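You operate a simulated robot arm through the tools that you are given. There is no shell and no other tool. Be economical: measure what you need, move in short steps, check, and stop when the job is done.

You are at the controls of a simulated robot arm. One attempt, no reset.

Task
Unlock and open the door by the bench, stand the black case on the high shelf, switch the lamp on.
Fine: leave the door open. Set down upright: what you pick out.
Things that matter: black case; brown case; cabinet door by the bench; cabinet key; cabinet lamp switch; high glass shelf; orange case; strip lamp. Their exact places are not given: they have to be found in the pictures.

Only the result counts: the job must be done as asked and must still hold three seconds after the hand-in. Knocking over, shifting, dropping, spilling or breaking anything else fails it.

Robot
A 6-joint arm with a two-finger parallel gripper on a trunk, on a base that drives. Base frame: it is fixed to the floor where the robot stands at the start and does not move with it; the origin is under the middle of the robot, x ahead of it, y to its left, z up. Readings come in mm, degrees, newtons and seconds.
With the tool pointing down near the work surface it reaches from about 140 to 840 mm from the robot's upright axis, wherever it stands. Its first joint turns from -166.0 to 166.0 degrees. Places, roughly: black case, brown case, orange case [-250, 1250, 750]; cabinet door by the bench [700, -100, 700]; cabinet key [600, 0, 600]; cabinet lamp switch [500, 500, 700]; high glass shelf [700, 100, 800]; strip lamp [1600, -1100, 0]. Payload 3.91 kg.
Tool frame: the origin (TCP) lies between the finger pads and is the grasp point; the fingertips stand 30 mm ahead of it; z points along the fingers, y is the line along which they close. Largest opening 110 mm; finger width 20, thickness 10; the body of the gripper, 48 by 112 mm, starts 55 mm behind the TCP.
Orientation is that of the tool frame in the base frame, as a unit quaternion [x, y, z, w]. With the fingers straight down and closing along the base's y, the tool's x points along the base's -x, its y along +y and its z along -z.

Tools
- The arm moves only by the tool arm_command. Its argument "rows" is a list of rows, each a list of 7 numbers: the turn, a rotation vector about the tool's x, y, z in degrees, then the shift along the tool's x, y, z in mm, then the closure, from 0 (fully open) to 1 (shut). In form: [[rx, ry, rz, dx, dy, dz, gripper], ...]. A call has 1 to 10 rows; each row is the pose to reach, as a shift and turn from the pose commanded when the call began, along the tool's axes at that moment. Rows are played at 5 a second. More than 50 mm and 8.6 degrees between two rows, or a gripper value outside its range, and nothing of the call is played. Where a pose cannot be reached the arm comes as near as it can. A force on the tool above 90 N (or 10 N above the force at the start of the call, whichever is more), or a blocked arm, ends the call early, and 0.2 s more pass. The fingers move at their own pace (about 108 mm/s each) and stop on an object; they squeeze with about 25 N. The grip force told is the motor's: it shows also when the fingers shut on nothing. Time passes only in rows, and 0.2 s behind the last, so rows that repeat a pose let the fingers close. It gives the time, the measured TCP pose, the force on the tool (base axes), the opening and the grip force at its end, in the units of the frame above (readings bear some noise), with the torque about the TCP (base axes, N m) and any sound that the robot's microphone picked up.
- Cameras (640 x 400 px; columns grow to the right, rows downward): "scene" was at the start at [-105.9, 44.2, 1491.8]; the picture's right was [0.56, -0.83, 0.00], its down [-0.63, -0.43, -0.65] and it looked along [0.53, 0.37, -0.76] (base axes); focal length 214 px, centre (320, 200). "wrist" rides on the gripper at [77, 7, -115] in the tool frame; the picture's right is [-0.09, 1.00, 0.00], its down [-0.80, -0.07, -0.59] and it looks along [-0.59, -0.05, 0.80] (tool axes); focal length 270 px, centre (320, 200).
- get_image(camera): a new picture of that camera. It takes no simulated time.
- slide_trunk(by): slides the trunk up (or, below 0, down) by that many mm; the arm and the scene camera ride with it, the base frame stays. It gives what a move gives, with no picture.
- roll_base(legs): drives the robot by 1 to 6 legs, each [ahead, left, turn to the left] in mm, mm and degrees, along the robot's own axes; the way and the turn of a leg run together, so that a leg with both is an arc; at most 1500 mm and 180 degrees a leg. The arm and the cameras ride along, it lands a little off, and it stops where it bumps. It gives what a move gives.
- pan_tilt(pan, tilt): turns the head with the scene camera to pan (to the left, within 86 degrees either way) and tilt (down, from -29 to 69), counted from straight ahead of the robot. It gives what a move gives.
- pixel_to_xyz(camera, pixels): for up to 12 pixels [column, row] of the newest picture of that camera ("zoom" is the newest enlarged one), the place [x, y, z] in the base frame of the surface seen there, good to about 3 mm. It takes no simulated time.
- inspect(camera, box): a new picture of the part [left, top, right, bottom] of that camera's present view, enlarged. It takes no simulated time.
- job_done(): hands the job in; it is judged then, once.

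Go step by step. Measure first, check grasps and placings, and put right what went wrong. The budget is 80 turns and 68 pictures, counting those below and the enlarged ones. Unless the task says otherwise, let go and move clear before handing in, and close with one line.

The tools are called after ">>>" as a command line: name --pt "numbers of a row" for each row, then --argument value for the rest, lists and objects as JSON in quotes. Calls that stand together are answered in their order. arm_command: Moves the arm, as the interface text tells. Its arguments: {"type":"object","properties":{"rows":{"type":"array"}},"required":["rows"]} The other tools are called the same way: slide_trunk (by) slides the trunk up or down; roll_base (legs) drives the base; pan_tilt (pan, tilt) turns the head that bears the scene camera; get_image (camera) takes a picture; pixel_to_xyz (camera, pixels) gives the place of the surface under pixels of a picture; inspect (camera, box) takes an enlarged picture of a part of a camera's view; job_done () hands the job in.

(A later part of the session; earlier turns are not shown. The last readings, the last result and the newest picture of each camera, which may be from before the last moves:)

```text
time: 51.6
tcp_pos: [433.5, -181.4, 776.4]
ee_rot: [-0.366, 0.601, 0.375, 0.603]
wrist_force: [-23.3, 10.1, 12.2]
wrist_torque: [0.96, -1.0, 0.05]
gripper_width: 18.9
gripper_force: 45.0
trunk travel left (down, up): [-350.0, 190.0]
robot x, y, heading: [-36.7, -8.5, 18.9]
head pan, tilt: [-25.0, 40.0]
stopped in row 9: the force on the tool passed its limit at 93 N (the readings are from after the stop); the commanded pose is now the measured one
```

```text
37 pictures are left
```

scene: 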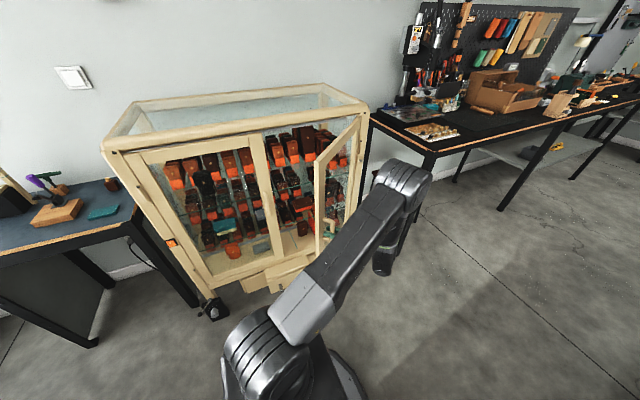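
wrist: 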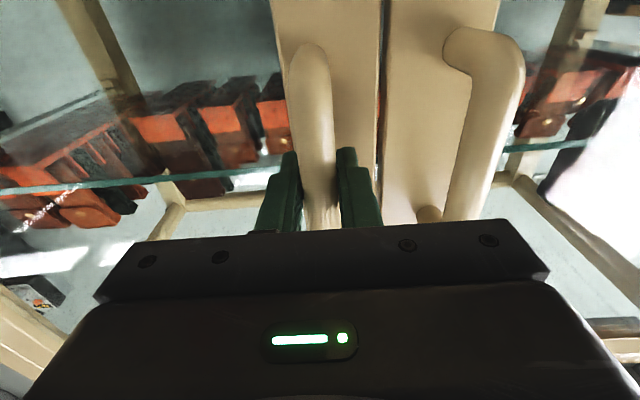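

The door is about 44° open. I'll let go of the handle, back out past the door edge and turn the tool forward, to push the door wider from inside.

>>> arm_command --pt "0 0 0 0 0 0 0.5" --pt "0 0 0 0 0 0 0.4" --pt "0 0 0 0 0 -30 0.4" --pt "0 0 0 0 0 -60 0.4" --pt "8 0 0 0 40 -65 0.6" --pt "16 0 0 0 80 -65 1" --pt "24 0 0 0 120 -50 1" --pt "32 0 0 0 158 -20 1" --pt "40 0 0 0 158 -15 1" --pt "44 0 0 0 158 -15 1"

>>> get_image --camera "scene"

>>> get_image --camera "wrist"

```text
time: 53.8
tcp_pos: [288.7, -124.9, 776.1]
ee_rot: [-0.114, 0.699, 0.12, 0.696]
wrist_force: [0.0, 0.2, -0.2]
wrist_torque: [0.01, -0.03, 0.02]
gripper_width: 0.0
gripper_force: 25.2
trunk travel left (down, up): [-350.0, 190.0]
robot x, y, heading: [-35.1, -9.6, 18.7]
head pan, tilt: [-25.0, 40.0]
```

```text
36 pictures are left
```

scene: 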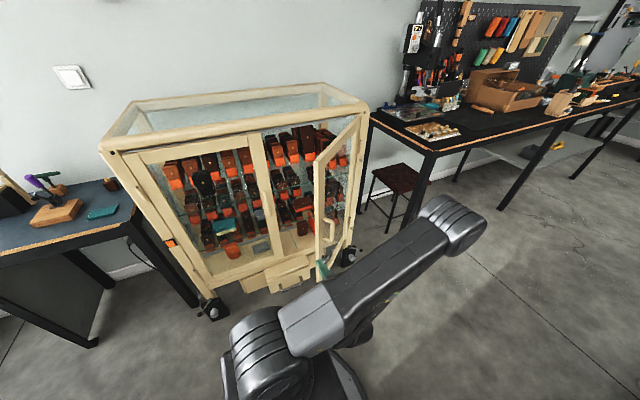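

```text
35 pictures are left
```

wrist: 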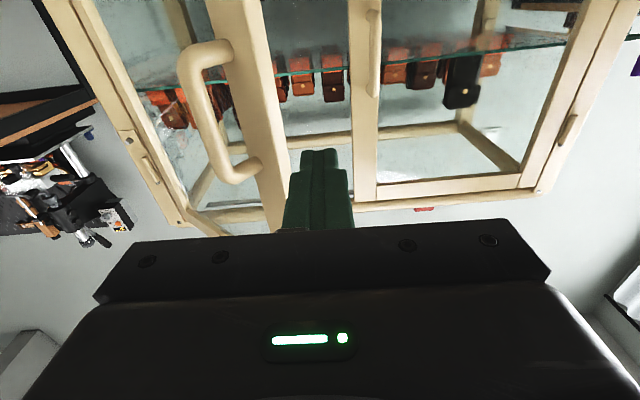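

The tool is clear of the handle, with the tips at about n=262 (along the robot's heading) near the door edge. I'll slip inside the edge, yaw right, and sweep the door open with the closed fingertips on its stile.

>>> arm_command --pt "0 0 0 0 12 45 1" --pt "0 0 0 0 20 90 1" --pt "8 0 0 0 20 130 1" --pt "16 0 0 0 5 165 1" --pt "24 0 0 0 -20 168 1" --pt "32 0 0 0 -50 160 1" --pt "40 0 0 0 -85 150 1" --pt "40 0 0 0 -125 125 1" --pt "40 0 0 0 -165 100 1" --pt "40 0 0 0 -205 80 1"

>>> get_image --camera "scene"

```text
time: 56.0
tcp_pos: [432.6, -290.6, 774.1]
ee_rot: [0.131, 0.698, -0.126, 0.692]
wrist_force: [-0.2, 0.5, 0.1]
wrist_torque: [-0.01, -0.04, -0.03]
gripper_width: 0.0
gripper_force: 24.4
out of reach, approached as far as the arm can: row 3
trunk travel left (down, up): [-350.0, 190.0]
robot x, y, heading: [-36.4, -11.6, 18.9]
head pan, tilt: [-25.0, 40.0]
```

```text
34 pictures are left
```

scene: 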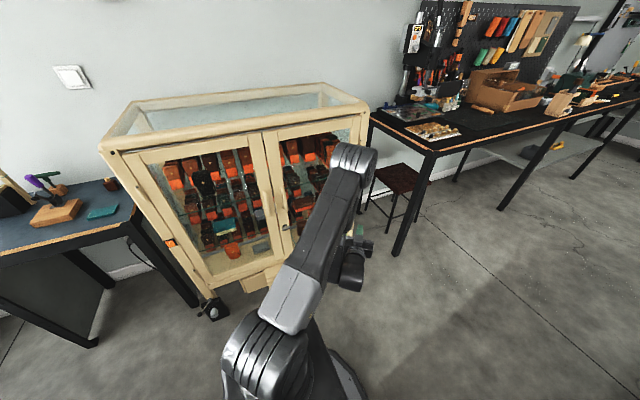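

The forearm swept the door shut again, since the elbow lies to the right of the gripper. I'll go back to the handle, reopen the door, and afterwards push it from the left side with the base shifted left.

>>> arm_command --pt "-6.7 0 0 0 43 -5 1" --pt "-13.4 0 0 0 86 -10 0.8" --pt "-20.1 0 0 0 129 -15 0.5" --pt "-26.8 0 0 0 172 -20 0.5" --pt "-33.5 0 0 0 215 -25 0.5" --pt "-40 0 0 0 257 -30 0.5" --pt "-40 0 0 0 257 -30 0.5"

>>> get_image --camera "wrist"

>>> pixel_to_xyz --camera "wrist" --pixels '[[310, 100], [311, 150], [315, 100], [320, 100], [320, 150], [347, 100]]'

```text
time: 57.6
tcp_pos: [498.0, -41.8, 774.5]
ee_rot: [-0.114, 0.699, 0.12, 0.696]
wrist_force: [0.0, 0.0, 0.3]
wrist_torque: [0.01, -0.03, -0.02]
gripper_width: 55.0
gripper_force: 0.1
trunk travel left (down, up): [-350.0, 190.0]
robot x, y, heading: [-38.3, -9.8, 18.9]
head pan, tilt: [-25.0, 40.0]
```

```text
33 pictures are left
```

wrist: 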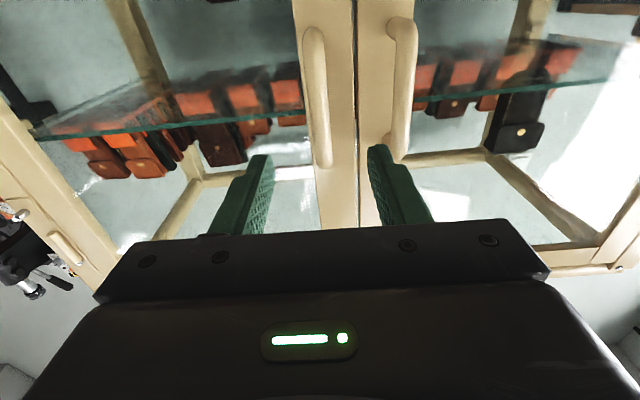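

```text
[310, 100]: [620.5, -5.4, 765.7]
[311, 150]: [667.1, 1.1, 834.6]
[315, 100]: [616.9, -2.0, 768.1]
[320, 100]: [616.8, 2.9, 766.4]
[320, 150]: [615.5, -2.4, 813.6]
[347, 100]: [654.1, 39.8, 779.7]
```

The door is shut or almost so. I'll grip the handle again.

>>> arm_command --pt "0 0 0 0 0 35 0.5" --pt "0 0 0 0 0 70 0.5" --pt "0 0 0 0 0 105 0.5" --pt "0 0 0 0 0 132 0.5" --pt "0 0 0 0 0 132 0.5" --pt "0 0 0 0 0 132 1" --pt "0 0 0 0 0 132 1" --pt "0 0 0 0 0 132 1"

>>> arm_command --pt "-5 0 0 0 -4.8 -33 1" --pt "-10 0 0 0 -12.4 -66 1" --pt "-15 0 0 0 -23 -98 1" --pt "-20 0 0 0 -36 -129 1" --pt "-25 0 0 0 -52 -159 1" --pt "-30 0 0 0 -70 -187 1" --pt "-35 0 0 0 -91 -213 1" --pt "-40 0 0 0 -114 -238 1" --pt "-45 0 0 0 -139 -260 1" --pt "-50 0 0 0 -166 -281 1"

>>> get_image --camera "scene"

```text
time: 59.4
tcp_pos: [619.4, -0.3, 773.0]
ee_rot: [-0.114, 0.699, 0.12, 0.696]
wrist_force: [-0.6, 4.5, -0.4]
wrist_torque: [-0.66, -0.21, 0.14]
gripper_width: 18.4
gripper_force: 44.9
trunk travel left (down, up): [-350.0, 190.0]
robot x, y, heading: [-36.0, -11.7, 19.0]
head pan, tilt: [-25.0, 40.0]
```

```text
time: 61.6
tcp_pos: [405.6, -250.5, 772.8]
ee_rot: [-0.397, 0.583, 0.405, 0.582]
wrist_force: [-24.1, 7.0, -31.7]
wrist_torque: [-0.43, -0.92, -0.06]
gripper_width: 19.0
gripper_force: 45.2
trunk travel left (down, up): [-350.0, 190.0]
robot x, y, heading: [-38.9, -13.0, 18.7]
head pan, tilt: [-25.0, 40.0]
```

```text
32 pictures are left
```

scene: 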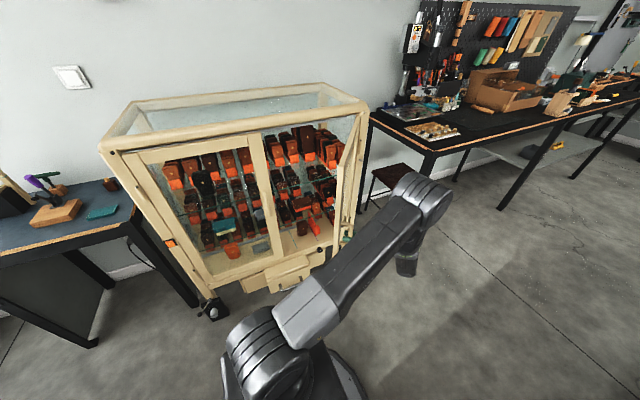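

The door is at about 51°. I'll continue the arc with the arm as far as it will go.

>>> arm_command --pt "-5 0 0 0 -4.8 -33 1" --pt "-10 0 0 0 -12.4 -66 1" --pt "-15 0 0 0 -23 -98 1" --pt "-20 0 0 0 -36 -129 1" --pt "-25 0 0 0 -52 -159 1"

>>> get_image --camera "scene"

```text
time: 62.4
tcp_pos: [397.5, -290.7, 760.4]
ee_rot: [-0.474, 0.533, 0.459, 0.53]
wrist_force: [14.3, -3.8, 8.1]
wrist_torque: [0.65, 0.72, -0.17]
gripper_width: 18.7
gripper_force: 44.9
out of reach, approached as far as the arm can: row 2, 3, 4
trunk travel left (down, up): [-350.0, 190.0]
robot x, y, heading: [-34.9, -14.5, 19.2]
head pan, tilt: [-25.0, 40.0]
stopped in row 4: the force on the tool passed its limit at 124 N (the readings are from after the stop); the commanded pose is now the measured one
```

```text
31 pictures are left
```

scene: 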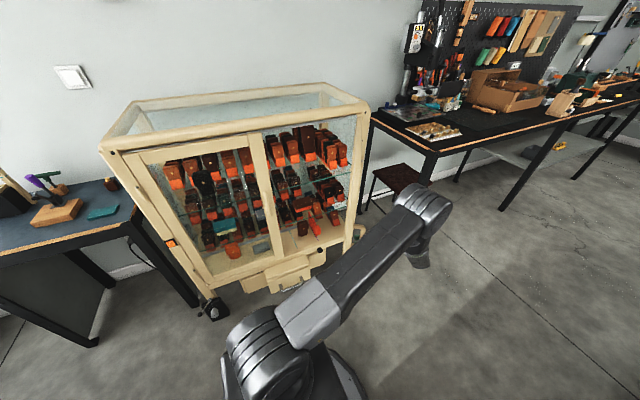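

The door is at about 57° and the arm is at its limit. I'll release the handle and back the base off along the tool axis, so that I can push from inside afterwards.

>>> arm_command --pt "0 0 0 0 0 0 0.5" --pt "0 0 0 0 0 0 0.3" --pt "0 0 0 0 0 0 0.3"

>>> roll_base --legs '[[-45, -75, 0], [-250, 0, 0]]'

>>> get_image --camera "scene"

```text
time: 63.2
tcp_pos: [396.1, -289.7, 760.8]
ee_rot: [-0.474, 0.533, 0.459, 0.53]
wrist_force: [0.2, 0.3, -0.8]
wrist_torque: [-0.01, 0.01, -0.03]
gripper_width: 77.2
gripper_force: 0.0
trunk travel left (down, up): [-350.0, 190.0]
robot x, y, heading: [-35.1, -12.5, 19.1]
head pan, tilt: [-25.0, 40.0]
```

```text
time: 65.8
tcp_pos: [140.3, -457.3, 760.8]
ee_rot: [-0.475, 0.532, 0.461, 0.529]
wrist_force: [-0.4, -0.2, 0.6]
wrist_torque: [-0.01, 0.02, 0.02]
gripper_width: 77.0
gripper_force: 0.1
trunk travel left (down, up): [-350.0, 190.0]
robot x, y, heading: [-292.4, -182.7, 19.2]
head pan, tilt: [-25.0, 40.0]
```

```text
30 pictures are left
```

scene: 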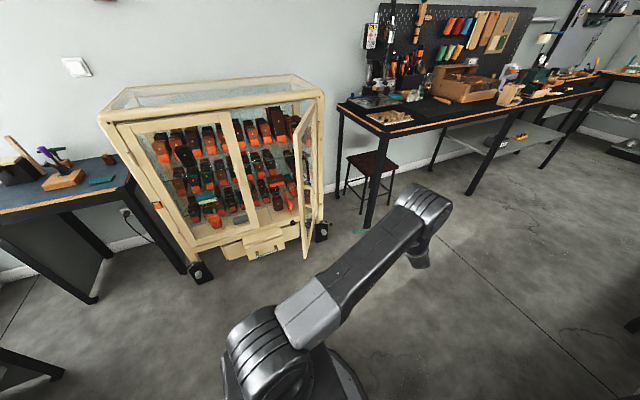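

The door stands well open. I'll measure its free edge, and the space on the high shelf.

>>> inspect --camera "scene" --box '[210, 80, 350, 200]'

>>> pixel_to_xyz --camera "scene" --pixels '[[307, 240], [303, 250], [300, 130], [313, 110], [277, 145], [290, 148], [244, 150], [312, 235]]'

```text
3.33 times, centred on (280, 140) of scene
```

zoom: 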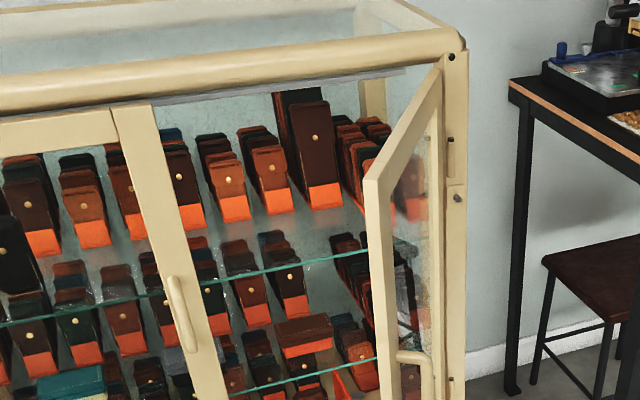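

```text
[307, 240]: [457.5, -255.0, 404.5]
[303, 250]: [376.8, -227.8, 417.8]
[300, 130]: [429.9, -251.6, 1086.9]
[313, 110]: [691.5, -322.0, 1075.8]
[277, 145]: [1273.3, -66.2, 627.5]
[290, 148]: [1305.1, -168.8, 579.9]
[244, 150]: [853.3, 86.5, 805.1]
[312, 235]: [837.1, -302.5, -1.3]
```

I'll measure the high shelf's front edge and the feet of its cases in the zoomed picture.

>>> pixel_to_xyz --camera "zoom" --pixels '[[240, 279], [300, 264], [350, 254], [237, 217], [276, 212], [325, 205], [190, 229], [228, 190], [271, 180], [318, 110], [365, 175], [90, 308]]'

```text
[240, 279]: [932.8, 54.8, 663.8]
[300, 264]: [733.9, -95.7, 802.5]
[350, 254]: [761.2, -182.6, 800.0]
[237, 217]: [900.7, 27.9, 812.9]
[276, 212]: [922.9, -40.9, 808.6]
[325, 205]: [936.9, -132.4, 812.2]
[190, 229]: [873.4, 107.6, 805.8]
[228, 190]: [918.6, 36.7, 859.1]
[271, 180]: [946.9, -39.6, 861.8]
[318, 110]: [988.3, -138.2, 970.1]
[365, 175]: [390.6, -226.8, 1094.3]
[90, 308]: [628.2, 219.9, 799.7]
```

There is an empty strip on the high shelf (z≈803) from its front edge at n≈661 to the cases at n≈842, about 180 mm. Next I'll strafe left and extend the arm pointing right, to push the door wider from inside.

>>> roll_base --legs '[[0, 280, 0]]'

>>> arm_command --pt "8.4 0 0 0 -10 17 1" --pt "16.8 0 0 0 -19 34 1" --pt "25.2 0 0 0 -29 50 1" --pt "33.6 0 0 0 -38 67 1" --pt "42 0 0 0 -48 84 1" --pt "50.4 0 0 0 -58 101 1" --pt "58.8 0 0 0 -67 118 1" --pt "67.2 0 0 0 -77 134 1" --pt "75.6 0 0 0 -86 151 1" --pt "84 0 0 0 -96 168 1"

>>> get_image --camera "scene"

```text
time: 67.7
tcp_pos: [48.4, -193.3, 759.8]
ee_rot: [-0.475, 0.532, 0.46, 0.529]
wrist_force: [0.3, 0.3, 0.5]
wrist_torque: [-0.03, -0.01, -0.02]
gripper_width: 77.2
gripper_force: 0.0
trunk travel left (down, up): [-350.0, 190.0]
robot x, y, heading: [-383.9, 82.3, 19.2]
head pan, tilt: [-25.0, 40.0]
```

```text
time: 69.9
tcp_pos: [165.8, -39.2, 759.9]
ee_rot: [0.003, 0.703, -0.015, 0.711]
wrist_force: [-0.5, 0.3, 0.0]
wrist_torque: [-0.02, 0.02, 0.01]
gripper_width: 0.1
gripper_force: 24.9
trunk travel left (down, up): [-350.0, 190.0]
robot x, y, heading: [-385.6, 81.7, 19.2]
head pan, tilt: [-25.0, 40.0]
```

```text
28 pictures are left
```

scene: 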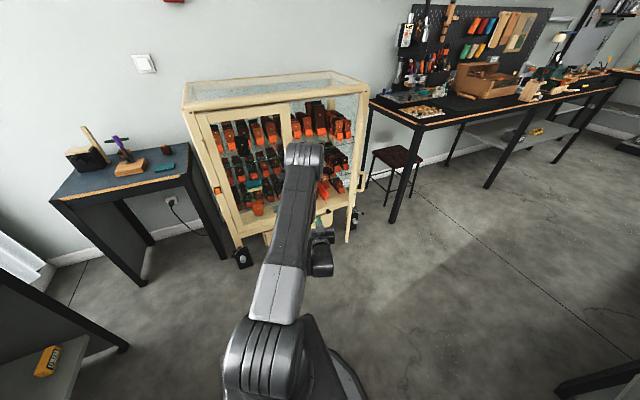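

I'll drive ahead 165 mm to bring the fingers just inside the door's free edge, then strafe right to push on its stile.

>>> roll_base --legs '[[165, 0, 0], [0, -390, 0]]'

>>> get_image --camera "scene"

```text
time: 73.0
tcp_pos: [414.5, -289.2, 757.7]
ee_rot: [0.008, 0.708, -0.019, 0.706]
wrist_force: [-12.6, 1.5, 7.2]
wrist_torque: [-0.29, 0.09, -0.49]
gripper_width: 0.0
gripper_force: 24.4
trunk travel left (down, up): [-350.0, 190.0]
robot x, y, heading: [-124.7, -157.9, 18.7]
head pan, tilt: [-25.0, 40.0]
stopped in leg 2: the robot was blocked; the commanded pose is now the measured one
```

```text
27 pictures are left
```

scene: 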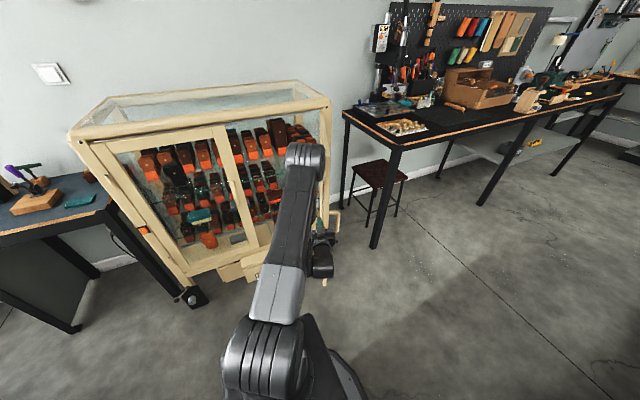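

The strafe was blocked with the door at about 65–70°; that could be its stop. I'll draw left, away from it, and look.

>>> roll_base --legs '[[0, 250, 0]]'

>>> get_image --camera "scene"

>>> pixel_to_xyz --camera "scene" --pixels '[[360, 230], [352, 225], [365, 110], [370, 130]]'

```text
time: 74.8
tcp_pos: [336.1, -49.8, 756.9]
ee_rot: [0.008, 0.708, -0.019, 0.706]
wrist_force: [-0.1, 0.0, 0.6]
wrist_torque: [0.01, 0.01, 0.01]
gripper_width: 0.0
gripper_force: 25.2
trunk travel left (down, up): [-350.0, 190.0]
robot x, y, heading: [-209.4, 81.6, 18.9]
head pan, tilt: [-25.0, 40.0]
```

```text
26 pictures are left
```

scene: 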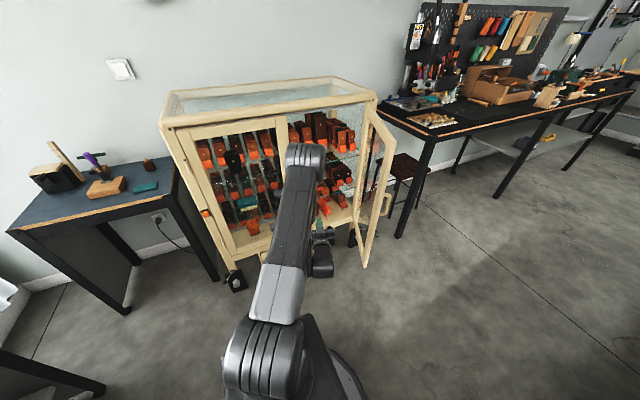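

```text
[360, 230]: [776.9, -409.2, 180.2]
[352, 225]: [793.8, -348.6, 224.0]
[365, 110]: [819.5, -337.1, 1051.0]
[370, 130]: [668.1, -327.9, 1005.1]
```

The door now stands wide open. Next is the lamp switch on the cabinet's left post: I'll strafe left and bring the closed fingers in front of it.

>>> roll_base --legs '[[0, 250, 0]]'

>>> arm_command --pt "-4 0 0 10 42 6 1" --pt "-8 0 0 20 84 12 1" --pt "-12 0 0 30 126 18 1" --pt "-16 0 0 42 168 24 1" --pt "-20 0 0 54 210 30 1"

>>> get_image --camera "wrist"

>>> inspect --camera "scene" --box '[160, 80, 420, 280]'

```text
time: 76.7
tcp_pos: [255.8, 184.4, 756.7]
ee_rot: [0.011, 0.708, -0.022, 0.706]
wrist_force: [0.1, 0.0, 0.4]
wrist_torque: [-0.01, 0.0, -0.03]
gripper_width: 0.2
gripper_force: 25.4
trunk travel left (down, up): [-350.0, 190.0]
robot x, y, heading: [-288.3, 315.0, 18.5]
head pan, tilt: [-25.0, 40.0]
```

```text
time: 77.9
tcp_pos: [295.7, 389.4, 697.4]
ee_rot: [-0.112, 0.701, 0.102, 0.697]
wrist_force: [-0.5, -0.2, -0.2]
wrist_torque: [-0.01, 0.01, 0.05]
gripper_width: 0.1
gripper_force: 25.5
trunk travel left (down, up): [-350.0, 190.0]
robot x, y, heading: [-286.1, 317.5, 18.8]
head pan, tilt: [-25.0, 40.0]
```

```text
25 pictures are left
```

wrist: 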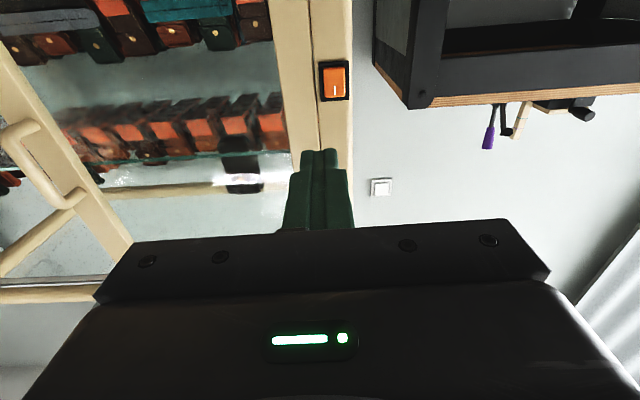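

```text
2.00 times, centred on (290, 180) of scene
```

zoom: 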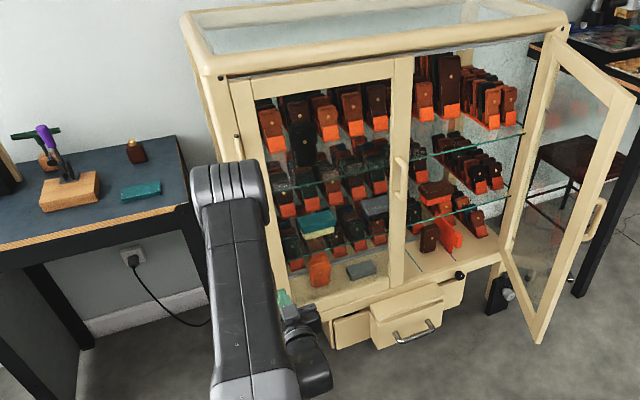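

The switch is an orange rocker at (334,82) in the upside-down wrist view. I'll zoom in and measure it.

>>> inspect --camera "wrist" --box '[310, 50, 360, 110]'

>>> pixel_to_xyz --camera "wrist" --pixels '[[334, 70], [334, 82], [334, 94], [334, 64], [334, 100], [327, 82], [341, 82], [305, 82]]'

```text
6.67 times, centred on (335, 80) of wrist
```

zoom: 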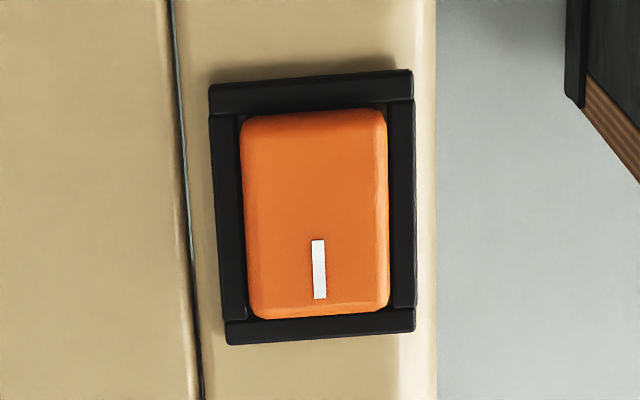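

```text
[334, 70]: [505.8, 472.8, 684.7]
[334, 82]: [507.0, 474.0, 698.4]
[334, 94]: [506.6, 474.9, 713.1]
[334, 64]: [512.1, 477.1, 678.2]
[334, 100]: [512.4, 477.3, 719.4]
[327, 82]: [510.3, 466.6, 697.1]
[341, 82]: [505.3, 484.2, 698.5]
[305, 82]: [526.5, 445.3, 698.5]
```

The "I" mark is on the rocker's real upper half (z≈709). I'll approach with the closed fingertips and press there.

>>> arm_command --pt "0 0 0 -6 8 45 1" --pt "0 0 0 -12 16 90 1" --pt "0 0 0 -12 16 135 1" --pt "0 0 0 -12 16 175 1" --pt "0 0 0 -12 16 185 1"

>>> get_image --camera "wrist"

```text
time: 79.1
tcp_pos: [468.1, 460.2, 709.2]
ee_rot: [-0.113, 0.702, 0.102, 0.696]
wrist_force: [0.8, -0.5, -0.5]
wrist_torque: [0.0, -0.01, 0.03]
gripper_width: 0.2
gripper_force: 24.9
trunk travel left (down, up): [-350.0, 190.0]
robot x, y, heading: [-285.5, 315.2, 18.8]
head pan, tilt: [-25.0, 40.0]
```

```text
22 pictures are left
```

wrist: 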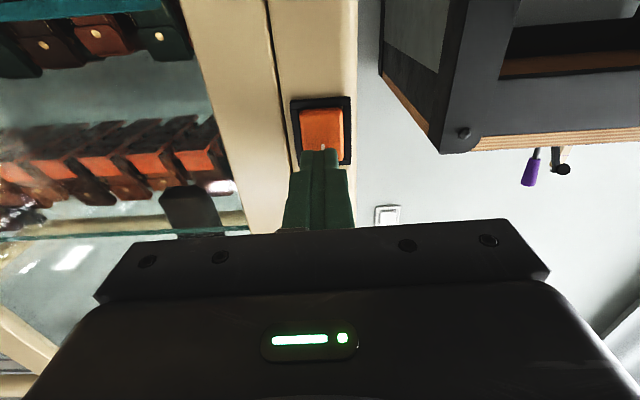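

The tips are centred just in front of the upper half. I'll press in small steps.

>>> arm_command --pt "0 0 0 0 0 6 1" --pt "0 0 0 0 0 10 1" --pt "0 0 0 0 0 14 1" --pt "0 0 0 0 0 17 1" --pt "0 0 0 0 0 17 1" --pt "0 0 0 0 0 -40 1" --pt "0 0 0 0 0 -80 1" --pt "0 0 0 0 0 -120 1"

```text
refused: row 6 steps farther than a row can; nothing moved
```

>>> arm_command --pt "0 0 0 0 0 6 1" --pt "0 0 0 0 0 10 1" --pt "0 0 0 0 0 14 1" --pt "0 0 0 0 0 17 1" --pt "0 0 0 0 0 17 1"

>>> arm_command --pt "0 0 0 0 0 -40 1" --pt "0 0 0 0 0 -80 1" --pt "0 0 0 0 0 -120 1" --pt "0 0 0 0 0 -160 1"

>>> get_image --camera "wrist"

>>> get_image --camera "scene"

```text
time: 80.3
tcp_pos: [482.0, 467.1, 708.9]
ee_rot: [-0.112, 0.701, 0.101, 0.697]
wrist_force: [-5.6, -4.2, 0.9]
wrist_torque: [0.04, -0.03, -0.01]
gripper_width: 0.0
gripper_force: 25.9
trunk travel left (down, up): [-350.0, 190.0]
robot x, y, heading: [-289.8, 314.1, 18.6]
head pan, tilt: [-25.0, 40.0]
heard: click
```

```text
time: 81.3
tcp_pos: [330.8, 417.6, 708.6]
ee_rot: [-0.112, 0.701, 0.101, 0.697]
wrist_force: [0.6, 0.1, 0.5]
wrist_torque: [0.0, 0.02, -0.05]
gripper_width: 0.1
gripper_force: 24.9
trunk travel left (down, up): [-350.0, 190.0]
robot x, y, heading: [-287.8, 315.9, 18.5]
head pan, tilt: [-25.0, 40.0]
```

```text
21 pictures are left
```

wrist: 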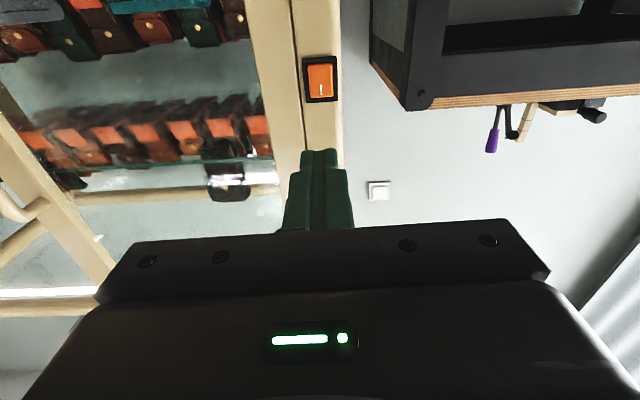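

```text
20 pictures are left
```

scene: 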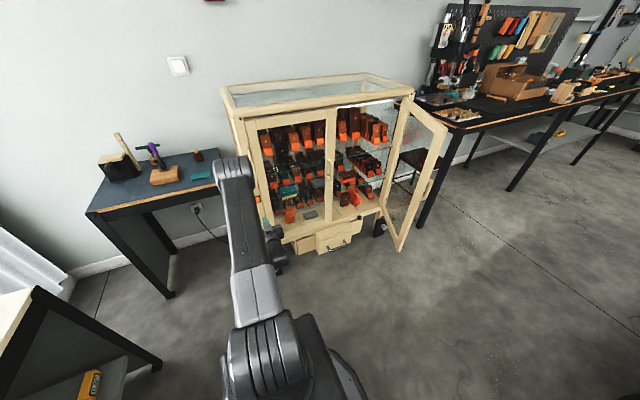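

A click was heard, and the strip under the cabinet top at (45,292) is now white, so the lamp is lit. Now for the black case: I'll back off and look toward the bench on the left.

>>> roll_base --legs '[[-100, 0, 40]]'

>>> pan_tilt --pan 45 --tilt 40

>>> get_image --camera "scene"

```text
time: 83.5
tcp_pos: [47.9, 726.6, 709.0]
ee_rot: [-0.344, 0.621, 0.333, 0.621]
wrist_force: [0.4, 1.4, -0.5]
wrist_torque: [-0.04, 0.02, -0.02]
gripper_width: 0.3
gripper_force: 25.0
trunk travel left (down, up): [-350.0, 190.0]
robot x, y, heading: [-364.0, 258.2, 58.1]
head pan, tilt: [-25.0, 40.0]
```

```text
time: 84.9
tcp_pos: [47.0, 726.8, 709.0]
ee_rot: [-0.345, 0.621, 0.331, 0.621]
wrist_force: [-0.4, -0.1, -0.7]
wrist_torque: [0.05, 0.01, 0.03]
gripper_width: 0.2
gripper_force: 24.9
trunk travel left (down, up): [-350.0, 190.0]
robot x, y, heading: [-361.2, 252.1, 58.1]
head pan, tilt: [45.0, 40.0]
```

```text
19 pictures are left
```

scene: 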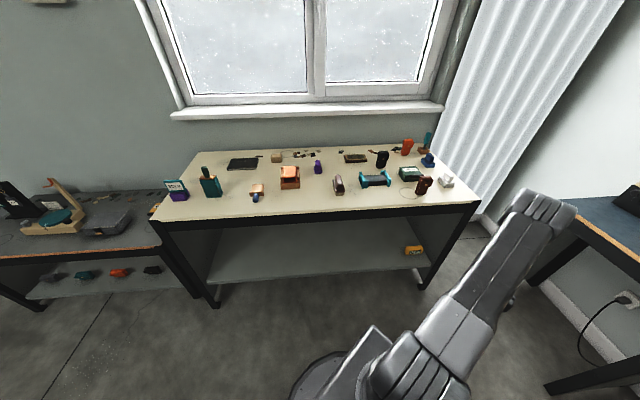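

>>> inspect --camera "scene" --box '[320, 120, 480, 220]'

>>> pixel_to_xyz --camera "zoom" --pixels '[[250, 130], [245, 180], [258, 185], [240, 200], [240, 300], [350, 150], [420, 280], [220, 240], [620, 330], [262, 130]]'

```text
4.00 times, centred on (400, 170) of scene
```

zoom: 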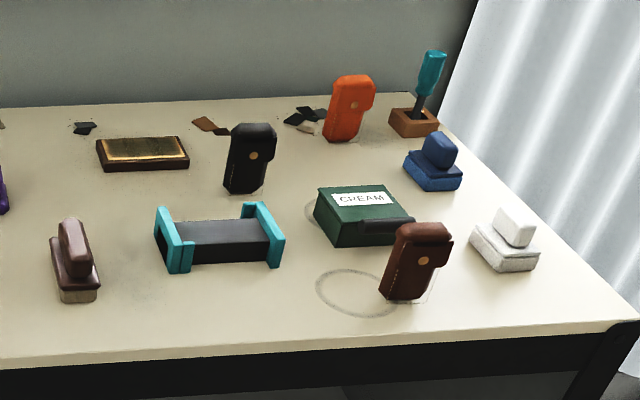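

```text
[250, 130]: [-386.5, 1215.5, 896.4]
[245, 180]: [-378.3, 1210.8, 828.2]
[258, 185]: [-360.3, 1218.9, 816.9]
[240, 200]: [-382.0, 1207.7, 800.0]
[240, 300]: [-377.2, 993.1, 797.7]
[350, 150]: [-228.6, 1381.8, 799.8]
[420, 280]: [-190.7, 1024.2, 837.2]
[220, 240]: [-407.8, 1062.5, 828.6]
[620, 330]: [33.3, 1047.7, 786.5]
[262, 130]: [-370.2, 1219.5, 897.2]
```

The black case stands upright at about (-378,1220), z 798–897, its button side facing a heading of about 110°. I'll raise the trunk, pitch the tool 45° down, centre it, and then turn to the bench.

>>> slide_trunk --by 185

>>> arm_command --pt "0 7.5 0 -12 16 -15 0" --pt "0 15 0 -24 32 -30 0" --pt "0 22.5 0 -36 48 -45 0" --pt "0 30 0 -48 64 -60 0" --pt "0 37.5 0 -60 80 -75 0" --pt "0 45 0 -72 94 -90 0"

>>> roll_base --legs '[[0, 0, 52]]'

>>> get_image --camera "wrist"

```text
time: 87.0
tcp_pos: [47.6, 727.5, 895.0]
ee_rot: [-0.344, 0.621, 0.333, 0.621]
wrist_force: [0.4, 0.4, 0.3]
wrist_torque: [0.01, -0.02, -0.01]
gripper_width: 0.0
gripper_force: 24.6
trunk travel left (down, up): [-535.0, 5.0]
robot x, y, heading: [-362.0, 255.7, 57.9]
head pan, tilt: [45.0, 40.0]
```

```text
time: 88.4
tcp_pos: [-83.3, 702.5, 965.6]
ee_rot: [-0.444, 0.812, 0.176, 0.336]
wrist_force: [-0.2, -1.0, 0.7]
wrist_torque: [-0.02, 0.01, -0.03]
gripper_width: 109.8
gripper_force: 0.0
trunk travel left (down, up): [-535.0, 5.0]
robot x, y, heading: [-362.3, 257.9, 57.7]
head pan, tilt: [45.0, 40.0]
```

```text
time: 91.1
tcp_pos: [-541.1, 752.1, 965.4]
ee_rot: [0.754, -0.536, -0.304, -0.226]
wrist_force: [-0.3, -0.6, 0.1]
wrist_torque: [0.03, -0.01, 0.0]
gripper_width: 110.0
gripper_force: 0.0
trunk travel left (down, up): [-535.0, 5.0]
robot x, y, heading: [-362.0, 258.2, 109.7]
head pan, tilt: [45.0, 40.0]
```

```text
17 pictures are left
```

wrist: 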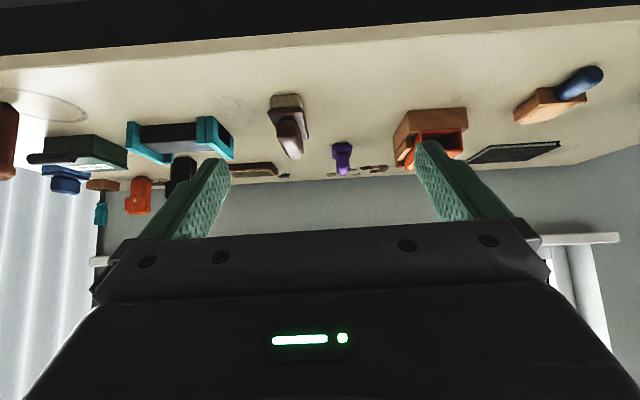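

The tool is pitched 45° and the robot heads at 110°. I'll drive ahead 230 mm and right 316 mm to line up with the case, with the hand still high and short of it.

>>> roll_base --legs '[[0, -316, 0], [230, 0, 0]]'

>>> get_image --camera "wrist"

```text
time: 94.6
tcp_pos: [-316.7, 1077.9, 965.8]
ee_rot: [0.754, -0.537, -0.304, -0.225]
wrist_force: [-0.2, -0.1, 0.3]
wrist_torque: [-0.02, -0.03, -0.01]
gripper_width: 109.9
gripper_force: 0.2
trunk travel left (down, up): [-535.0, 5.0]
robot x, y, heading: [-138.5, 579.6, 109.8]
head pan, tilt: [45.0, 40.0]
```

```text
16 pictures are left
```

wrist: 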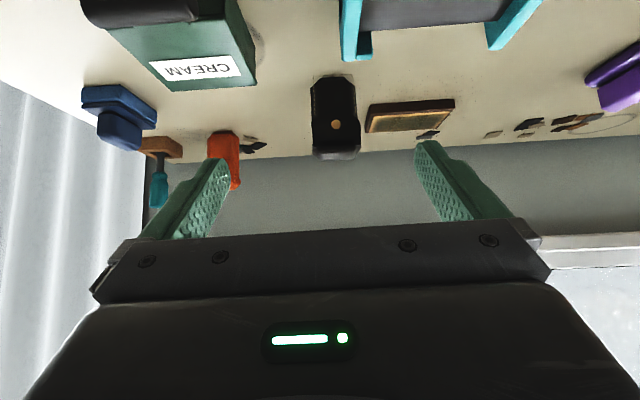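

The black case is at (335,118), with its button at (336,125). I'll zoom in and measure its edges.

>>> inspect --camera "wrist" --box '[285, 60, 385, 170]'

>>> pixel_to_xyz --camera "wrist" --pixels '[[316, 85], [352, 85], [316, 125], [356, 125], [335, 85], [335, 105], [336, 140], [318, 152], [354, 152], [336, 154], [367, 60], [490, 45]]'

```text
3.64 times, centred on (335, 115) of wrist
```

zoom: 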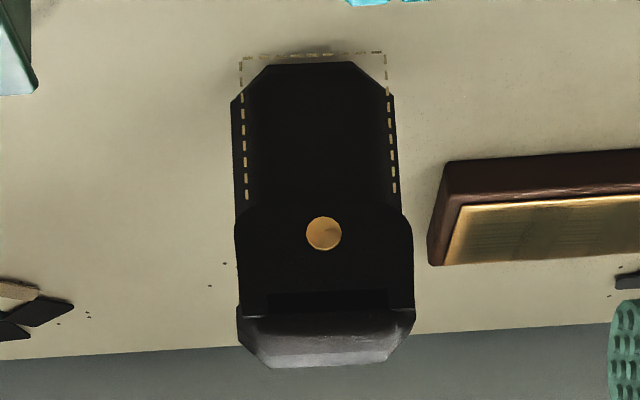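

```text
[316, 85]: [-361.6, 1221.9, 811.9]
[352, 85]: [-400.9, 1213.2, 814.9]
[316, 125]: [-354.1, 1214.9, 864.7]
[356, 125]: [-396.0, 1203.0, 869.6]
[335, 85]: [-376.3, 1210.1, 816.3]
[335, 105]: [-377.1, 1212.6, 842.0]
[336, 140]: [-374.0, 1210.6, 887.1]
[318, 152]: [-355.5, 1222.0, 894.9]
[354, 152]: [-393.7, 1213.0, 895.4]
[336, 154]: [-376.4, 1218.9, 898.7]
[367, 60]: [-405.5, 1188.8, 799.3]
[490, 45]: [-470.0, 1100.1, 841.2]
```

The case is about 46 mm wide, centred near (-373,1222), and its width runs along the tool's closing line. I'll move the open fingers around its upper part.

>>> arm_command --pt "0 0 0 -10 3 45 0" --pt "0 0 0 -20 6 90 0" --pt "0 0 0 -31 9 135 0" --pt "0 0 0 -41 9 176 0" --pt "0 0 0 -41 9 176 0"

>>> get_image --camera "wrist"

```text
time: 95.8
tcp_pos: [-373.6, 1220.0, 866.0]
ee_rot: [0.755, -0.536, -0.304, -0.225]
wrist_force: [-0.9, 0.7, -0.6]
wrist_torque: [0.01, 0.02, -0.02]
gripper_width: 110.2
gripper_force: 0.2
trunk travel left (down, up): [-535.0, 5.0]
robot x, y, heading: [-140.6, 578.5, 109.9]
head pan, tilt: [45.0, 40.0]
```

```text
14 pictures are left
```

wrist: 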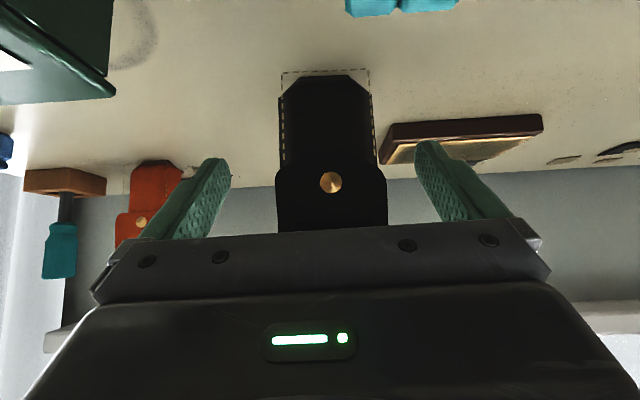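

The case sits between the fingers. I'll close and lift slightly (straight up), and check the opening.

>>> arm_command --pt "0 0 0 0 2 0 0.4" --pt "0 0 0 0 2 0 1" --pt "0 0 0 0 2 0 1" --pt "0 0 0 0 2 0 1" --pt "0 0 0 -11 2 -11 1" --pt "0 0 0 -36 2 -36 1" --pt "0 0 0 -60 2 -60 1" --pt "0 0 0 -85 2 -85 1"

>>> get_image --camera "wrist"

```text
time: 97.6
tcp_pos: [-354.3, 1210.7, 935.8]
ee_rot: [0.756, -0.54, -0.295, -0.223]
wrist_force: [0.4, 0.7, -0.1]
wrist_torque: [-0.02, 0.03, 0.01]
gripper_width: 54.5
gripper_force: 25.0
out of reach, approached as far as the arm can: row 7, 8
trunk travel left (down, up): [-535.0, 5.0]
robot x, y, heading: [-140.4, 586.2, 109.8]
head pan, tilt: [45.0, 40.0]
```

```text
13 pictures are left
```

wrist: 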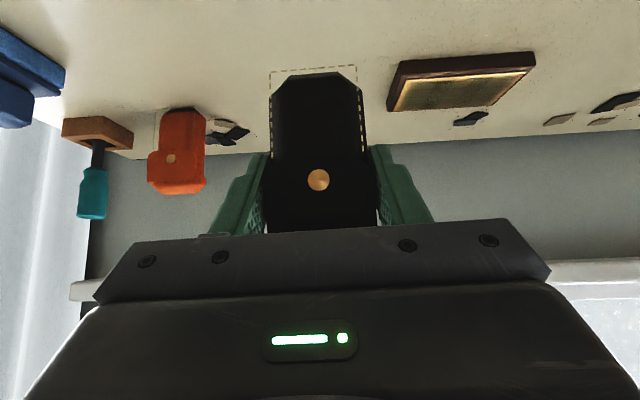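

The case is gripped (54.5 mm) and lifted 70 mm. I'll draw back and up a little, then back the base away from the bench.

>>> arm_command --pt "0 0 0 8 0 -36 1" --pt "0 0 0 24 0 -68 1" --pt "0 0 0 38 0 -104 1"

>>> roll_base --legs '[[-380, 0, 0]]'

>>> get_image --camera "scene"

```text
time: 98.4
tcp_pos: [-323.5, 1116.2, 985.0]
ee_rot: [0.754, -0.536, -0.305, -0.226]
wrist_force: [-0.4, -0.1, -0.4]
wrist_torque: [-0.03, -0.01, 0.01]
gripper_width: 54.7
gripper_force: 25.0
trunk travel left (down, up): [-535.0, 5.0]
robot x, y, heading: [-138.4, 581.3, 109.6]
head pan, tilt: [45.0, 40.0]
```

```text
time: 100.8
tcp_pos: [-194.1, 754.8, 983.9]
ee_rot: [0.755, -0.535, -0.305, -0.225]
wrist_force: [-0.2, 0.5, -0.2]
wrist_torque: [0.02, 0.02, 0.0]
gripper_width: 54.4
gripper_force: 25.1
trunk travel left (down, up): [-535.0, 5.0]
robot x, y, heading: [-4.8, 218.1, 110.0]
head pan, tilt: [45.0, 40.0]
```

```text
12 pictures are left
```

scene: 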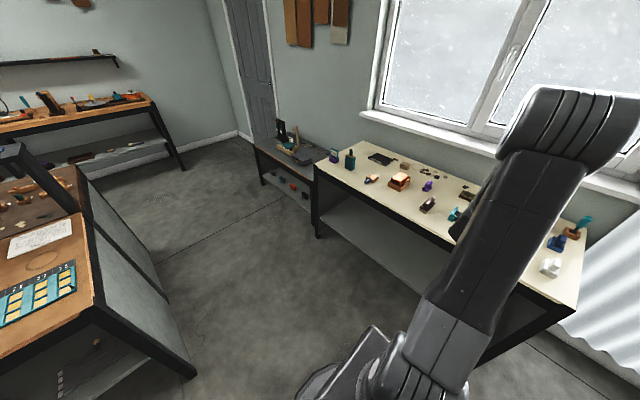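

The case is clear of the bench. I'll strafe left to open floor, then turn right to face the cabinet, and check the view.

>>> roll_base --legs '[[0, 320, 0], [0, 0, -91]]'

>>> pan_tilt --pan -25 --tilt 40

>>> get_image --camera "scene"

```text
time: 106.7
tcp_pos: [230.7, 296.6, 984.2]
ee_rot: [-0.157, 0.912, 0.057, 0.374]
wrist_force: [-0.6, 0.6, 0.5]
wrist_torque: [0.0, -0.02, 0.02]
gripper_width: 0.0
gripper_force: 25.2
trunk travel left (down, up): [-535.0, 5.0]
robot x, y, heading: [-305.5, 109.7, 20.1]
head pan, tilt: [45.0, 40.0]
```

```text
time: 108.1
tcp_pos: [231.4, 297.4, 984.2]
ee_rot: [-0.156, 0.913, 0.056, 0.374]
wrist_force: [0.2, -0.2, 0.2]
wrist_torque: [0.02, 0.04, -0.01]
gripper_width: 0.2
gripper_force: 25.5
trunk travel left (down, up): [-535.0, 5.0]
robot x, y, heading: [-306.9, 112.5, 20.1]
head pan, tilt: [-25.0, 40.0]
```

```text
11 pictures are left
```

scene: 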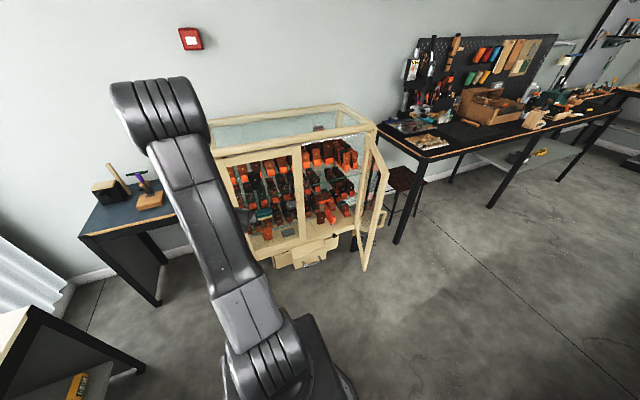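

The gripper now reads 0.0 mm: the case slipped out during the base move. I'll look for it on the floor on the left.

>>> pan_tilt --pan 60 --tilt 50

>>> get_image --camera "scene"

```text
time: 109.7
tcp_pos: [231.3, 296.7, 982.8]
ee_rot: [-0.157, 0.912, 0.056, 0.374]
wrist_force: [-0.5, -0.1, -0.4]
wrist_torque: [0.01, 0.02, 0.01]
gripper_width: 0.0
gripper_force: 24.6
trunk travel left (down, up): [-535.0, 5.0]
robot x, y, heading: [-304.3, 113.6, 20.1]
head pan, tilt: [60.0, 50.0]
```

```text
10 pictures are left
```

scene: 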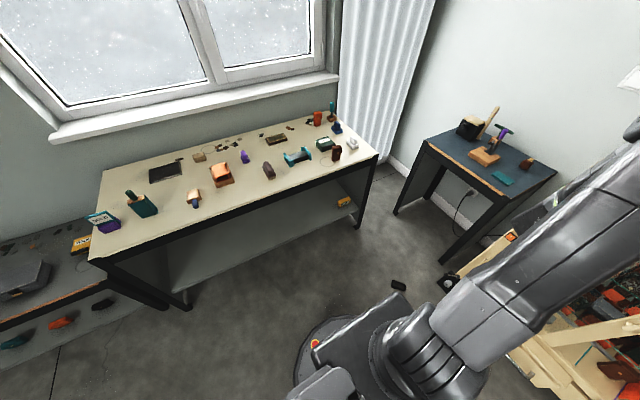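

A small black object lies on the floor at (398,285), very likely the case. I'll zoom in and measure it.

>>> inspect --camera "scene" --box '[368, 265, 428, 305]'

>>> pixel_to_xyz --camera "scene" --pixels '[[398, 285], [393, 282], [404, 288], [392, 286], [400, 281], [404, 284], [396, 289], [420, 280]]'

```text
10.00 times, centred on (398, 285) of scene
```

zoom: 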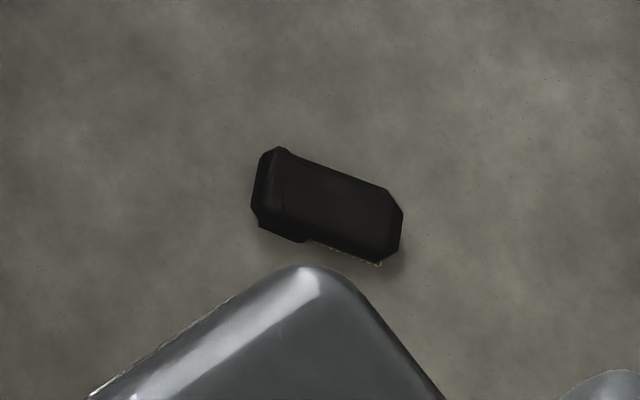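

```text
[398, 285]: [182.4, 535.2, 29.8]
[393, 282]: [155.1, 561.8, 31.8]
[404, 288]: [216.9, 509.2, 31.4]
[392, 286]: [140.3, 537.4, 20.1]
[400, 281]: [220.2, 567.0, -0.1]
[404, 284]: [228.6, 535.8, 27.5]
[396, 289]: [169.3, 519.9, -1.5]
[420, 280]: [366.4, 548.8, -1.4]
```

It is the case, lying flat with its flap end to the left. I'll measure its outline exactly.

>>> pixel_to_xyz --camera "zoom" --pixels '[[290, 165], [335, 180], [380, 198], [280, 205], [320, 230], [370, 250], [330, 205], [264, 190], [398, 225], [285, 235]]'

```text
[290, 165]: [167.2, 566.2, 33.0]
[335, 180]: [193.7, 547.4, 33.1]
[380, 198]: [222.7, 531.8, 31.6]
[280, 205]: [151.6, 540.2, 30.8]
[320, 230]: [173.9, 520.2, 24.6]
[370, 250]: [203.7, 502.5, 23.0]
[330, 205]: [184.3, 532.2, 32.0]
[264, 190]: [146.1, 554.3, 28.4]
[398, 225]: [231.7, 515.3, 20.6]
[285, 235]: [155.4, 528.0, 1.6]
```

The case is centred at (187,534), 33 mm high, with its flap end toward a heading of about 147°. I'll point the tool straight down, turn it to match, and drive to a stance south of the case.

>>> arm_command --pt "0 7.5 0 12 0 -12 0.2" --pt "0 15 0 24 0 -24 0.2" --pt "0 22.5 0 36 0 -36 0.2" --pt "0 30 0 48 0 -48 0.2" --pt "0 37.5 0 60 0 -60 0.2" --pt "0 44.4 0 71 0 -71 0.2"

>>> arm_command --pt "0 0 -7.7 0 0 0 0.2" --pt "0 0 -15.4 0 0 0 0.2" --pt "0 0 -23.1 0 0 0 0.2" --pt "0 0 -30.8 0 0 0 0.2" --pt "0 0 -38.5 0 0 0 0.2" --pt "0 0 -46.2 0 0 0 0.2" --pt "0 0 -53.9 0 0 0 0.2" --pt "0 0 -61.6 0 0 0 0.2" --pt "0 0 -69.3 0 0 0 0.2" --pt "0 0 -77 0 0 0 0.2"

>>> roll_base --legs '[[0, 0, 50], [80, -328, 0]]'

>>> slide_trunk --by -500

```text
time: 111.1
tcp_pos: [114.5, 248.7, 942.4]
ee_rot: [-0.167, 0.983, -0.071, 0.027]
wrist_force: [0.3, -0.1, -0.6]
wrist_torque: [0.04, 0.01, 0.01]
gripper_width: 87.9
gripper_force: 0.0
out of reach, approached as far as the arm can: row 1, 2, 3, 4, 5, 6
trunk travel left (down, up): [-535.0, 5.0]
robot x, y, heading: [-308.5, 112.3, 20.1]
head pan, tilt: [60.0, 50.0]
```

```text
time: 113.3
tcp_pos: [-4.2, 145.5, 843.4]
ee_rot: [0.742, -0.665, 0.079, 0.011]
wrist_force: [-0.1, -0.7, 0.6]
wrist_torque: [0.1, 0.02, -0.02]
gripper_width: 88.1
gripper_force: 0.1
out of reach, approached as far as the arm can: row 1, 2, 3, 4, 5, 6, 7, 8, 9, 10
trunk travel left (down, up): [-535.0, 5.0]
robot x, y, heading: [-303.2, 110.9, 20.3]
head pan, tilt: [60.0, 50.0]
```

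```text
time: 117.8
tcp_pos: [202.3, 318.7, 843.9]
ee_rot: [0.951, -0.298, 0.077, -0.022]
wrist_force: [-0.3, 0.5, -0.5]
wrist_torque: [0.01, 0.0, -0.02]
gripper_width: 88.1
gripper_force: 0.1
trunk travel left (down, up): [-535.0, 5.0]
robot x, y, heading: [34.8, 64.4, 69.2]
head pan, tilt: [60.0, 50.0]
```

```text
refused: -500 is not a number from -400 to 400
```

The arm sagged at the top of its range, but the heading is right. I'll lower the trunk by 500 mm, then level the tool and move above the case.

>>> slide_trunk --by -400

>>> slide_trunk --by -100

>>> arm_command --pt "-0.8 -1.3 -0.3 -24 -26 27 0.2" --pt "-1.6 -2.6 -0.6 -49 -51 53 0.2" --pt "-2.4 -3.9 -0.9 -73 -77 80 0.2" --pt "-3.3 -5.1 -1.2 -97 -103 107 0.2" --pt "-4.1 -6.4 -1.5 -122 -128 133 0.2" --pt "-4.9 -7.7 -1.75 -146 -154 160 0.2"

>>> get_image --camera "wrist"

```text
time: 121.6
tcp_pos: [202.2, 318.1, 443.8]
ee_rot: [0.951, -0.298, 0.077, -0.023]
wrist_force: [-0.9, 0.0, -0.4]
wrist_torque: [0.02, 0.02, 0.0]
gripper_width: 88.1
gripper_force: 0.1
trunk travel left (down, up): [-135.0, 405.0]
robot x, y, heading: [35.1, 62.7, 69.0]
head pan, tilt: [60.0, 50.0]
```

```text
time: 122.9
tcp_pos: [202.3, 317.6, 343.9]
ee_rot: [0.951, -0.298, 0.078, -0.022]
wrist_force: [1.5, 0.2, 0.6]
wrist_torque: [0.03, 0.02, -0.01]
gripper_width: 87.9
gripper_force: 0.1
trunk travel left (down, up): [-35.0, 505.0]
robot x, y, heading: [32.0, 67.2, 68.9]
head pan, tilt: [60.0, 50.0]
```

```text
time: 124.5
tcp_pos: [165.7, 500.6, 174.7]
ee_rot: [0.966, -0.256, -0.044, -0.008]
wrist_force: [-0.5, 0.2, 0.4]
wrist_torque: [-0.01, 0.02, 0.0]
gripper_width: 87.9
gripper_force: 0.1
out of reach, approached as far as the arm can: row 1, 2, 3, 4, 5
trunk travel left (down, up): [-35.0, 505.0]
robot x, y, heading: [30.9, 63.8, 69.1]
head pan, tilt: [60.0, 50.0]
stopped in row 6: the arm was blocked; the commanded pose is now the measured one
```

```text
8 pictures are left
```

wrist: 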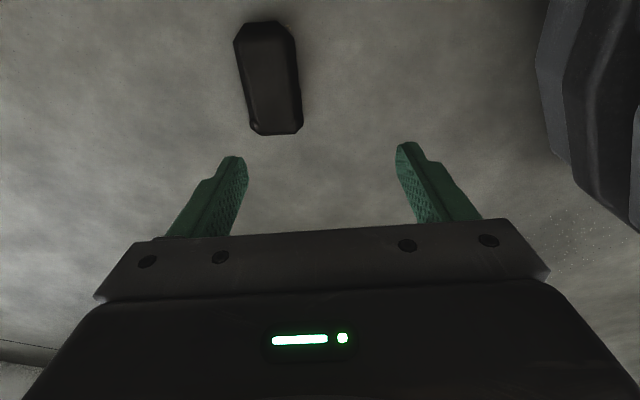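

The case is in the wrist view at (270,80). I'll measure it from here.

>>> pixel_to_xyz --camera "wrist" --pixels '[[268, 30], [275, 125], [246, 80], [293, 80], [270, 80], [240, 50], [292, 50], [252, 118], [297, 115], [300, 150]]'

```text
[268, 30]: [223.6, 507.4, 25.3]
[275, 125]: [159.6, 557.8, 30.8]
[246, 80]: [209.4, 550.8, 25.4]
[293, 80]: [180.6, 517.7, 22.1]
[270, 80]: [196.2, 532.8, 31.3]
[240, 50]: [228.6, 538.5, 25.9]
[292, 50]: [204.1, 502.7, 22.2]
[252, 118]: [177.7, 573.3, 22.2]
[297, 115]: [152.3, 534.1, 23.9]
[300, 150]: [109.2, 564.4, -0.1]
```

The refined case centre is (192,533), with its axis at 145° and its body 43 mm wide. I'll level the tool and move over the body part to z≈100.

>>> arm_command --pt "0.1 1.3 1.3 6 -10 18 0.2" --pt "0.25 2.6 2.6 12 -20 36 0.2" --pt "0.4 3.9 3.9 18 -30 55 0.2" --pt "0.5 5.1 5.3 24 -41 73 0.2" --pt "0.5 5.1 5.3 24 -41 73 0.2"

```text
time: 125.7
tcp_pos: [201.6, 527.6, 100.0]
ee_rot: [0.954, -0.3, -0.001, 0.0]
wrist_force: [0.1, 0.1, -1.1]
wrist_torque: [-0.02, 0.02, 0.01]
gripper_width: 87.9
gripper_force: 0.1
trunk travel left (down, up): [-35.0, 505.0]
robot x, y, heading: [33.9, 62.5, 69.2]
head pan, tilt: [60.0, 50.0]
```

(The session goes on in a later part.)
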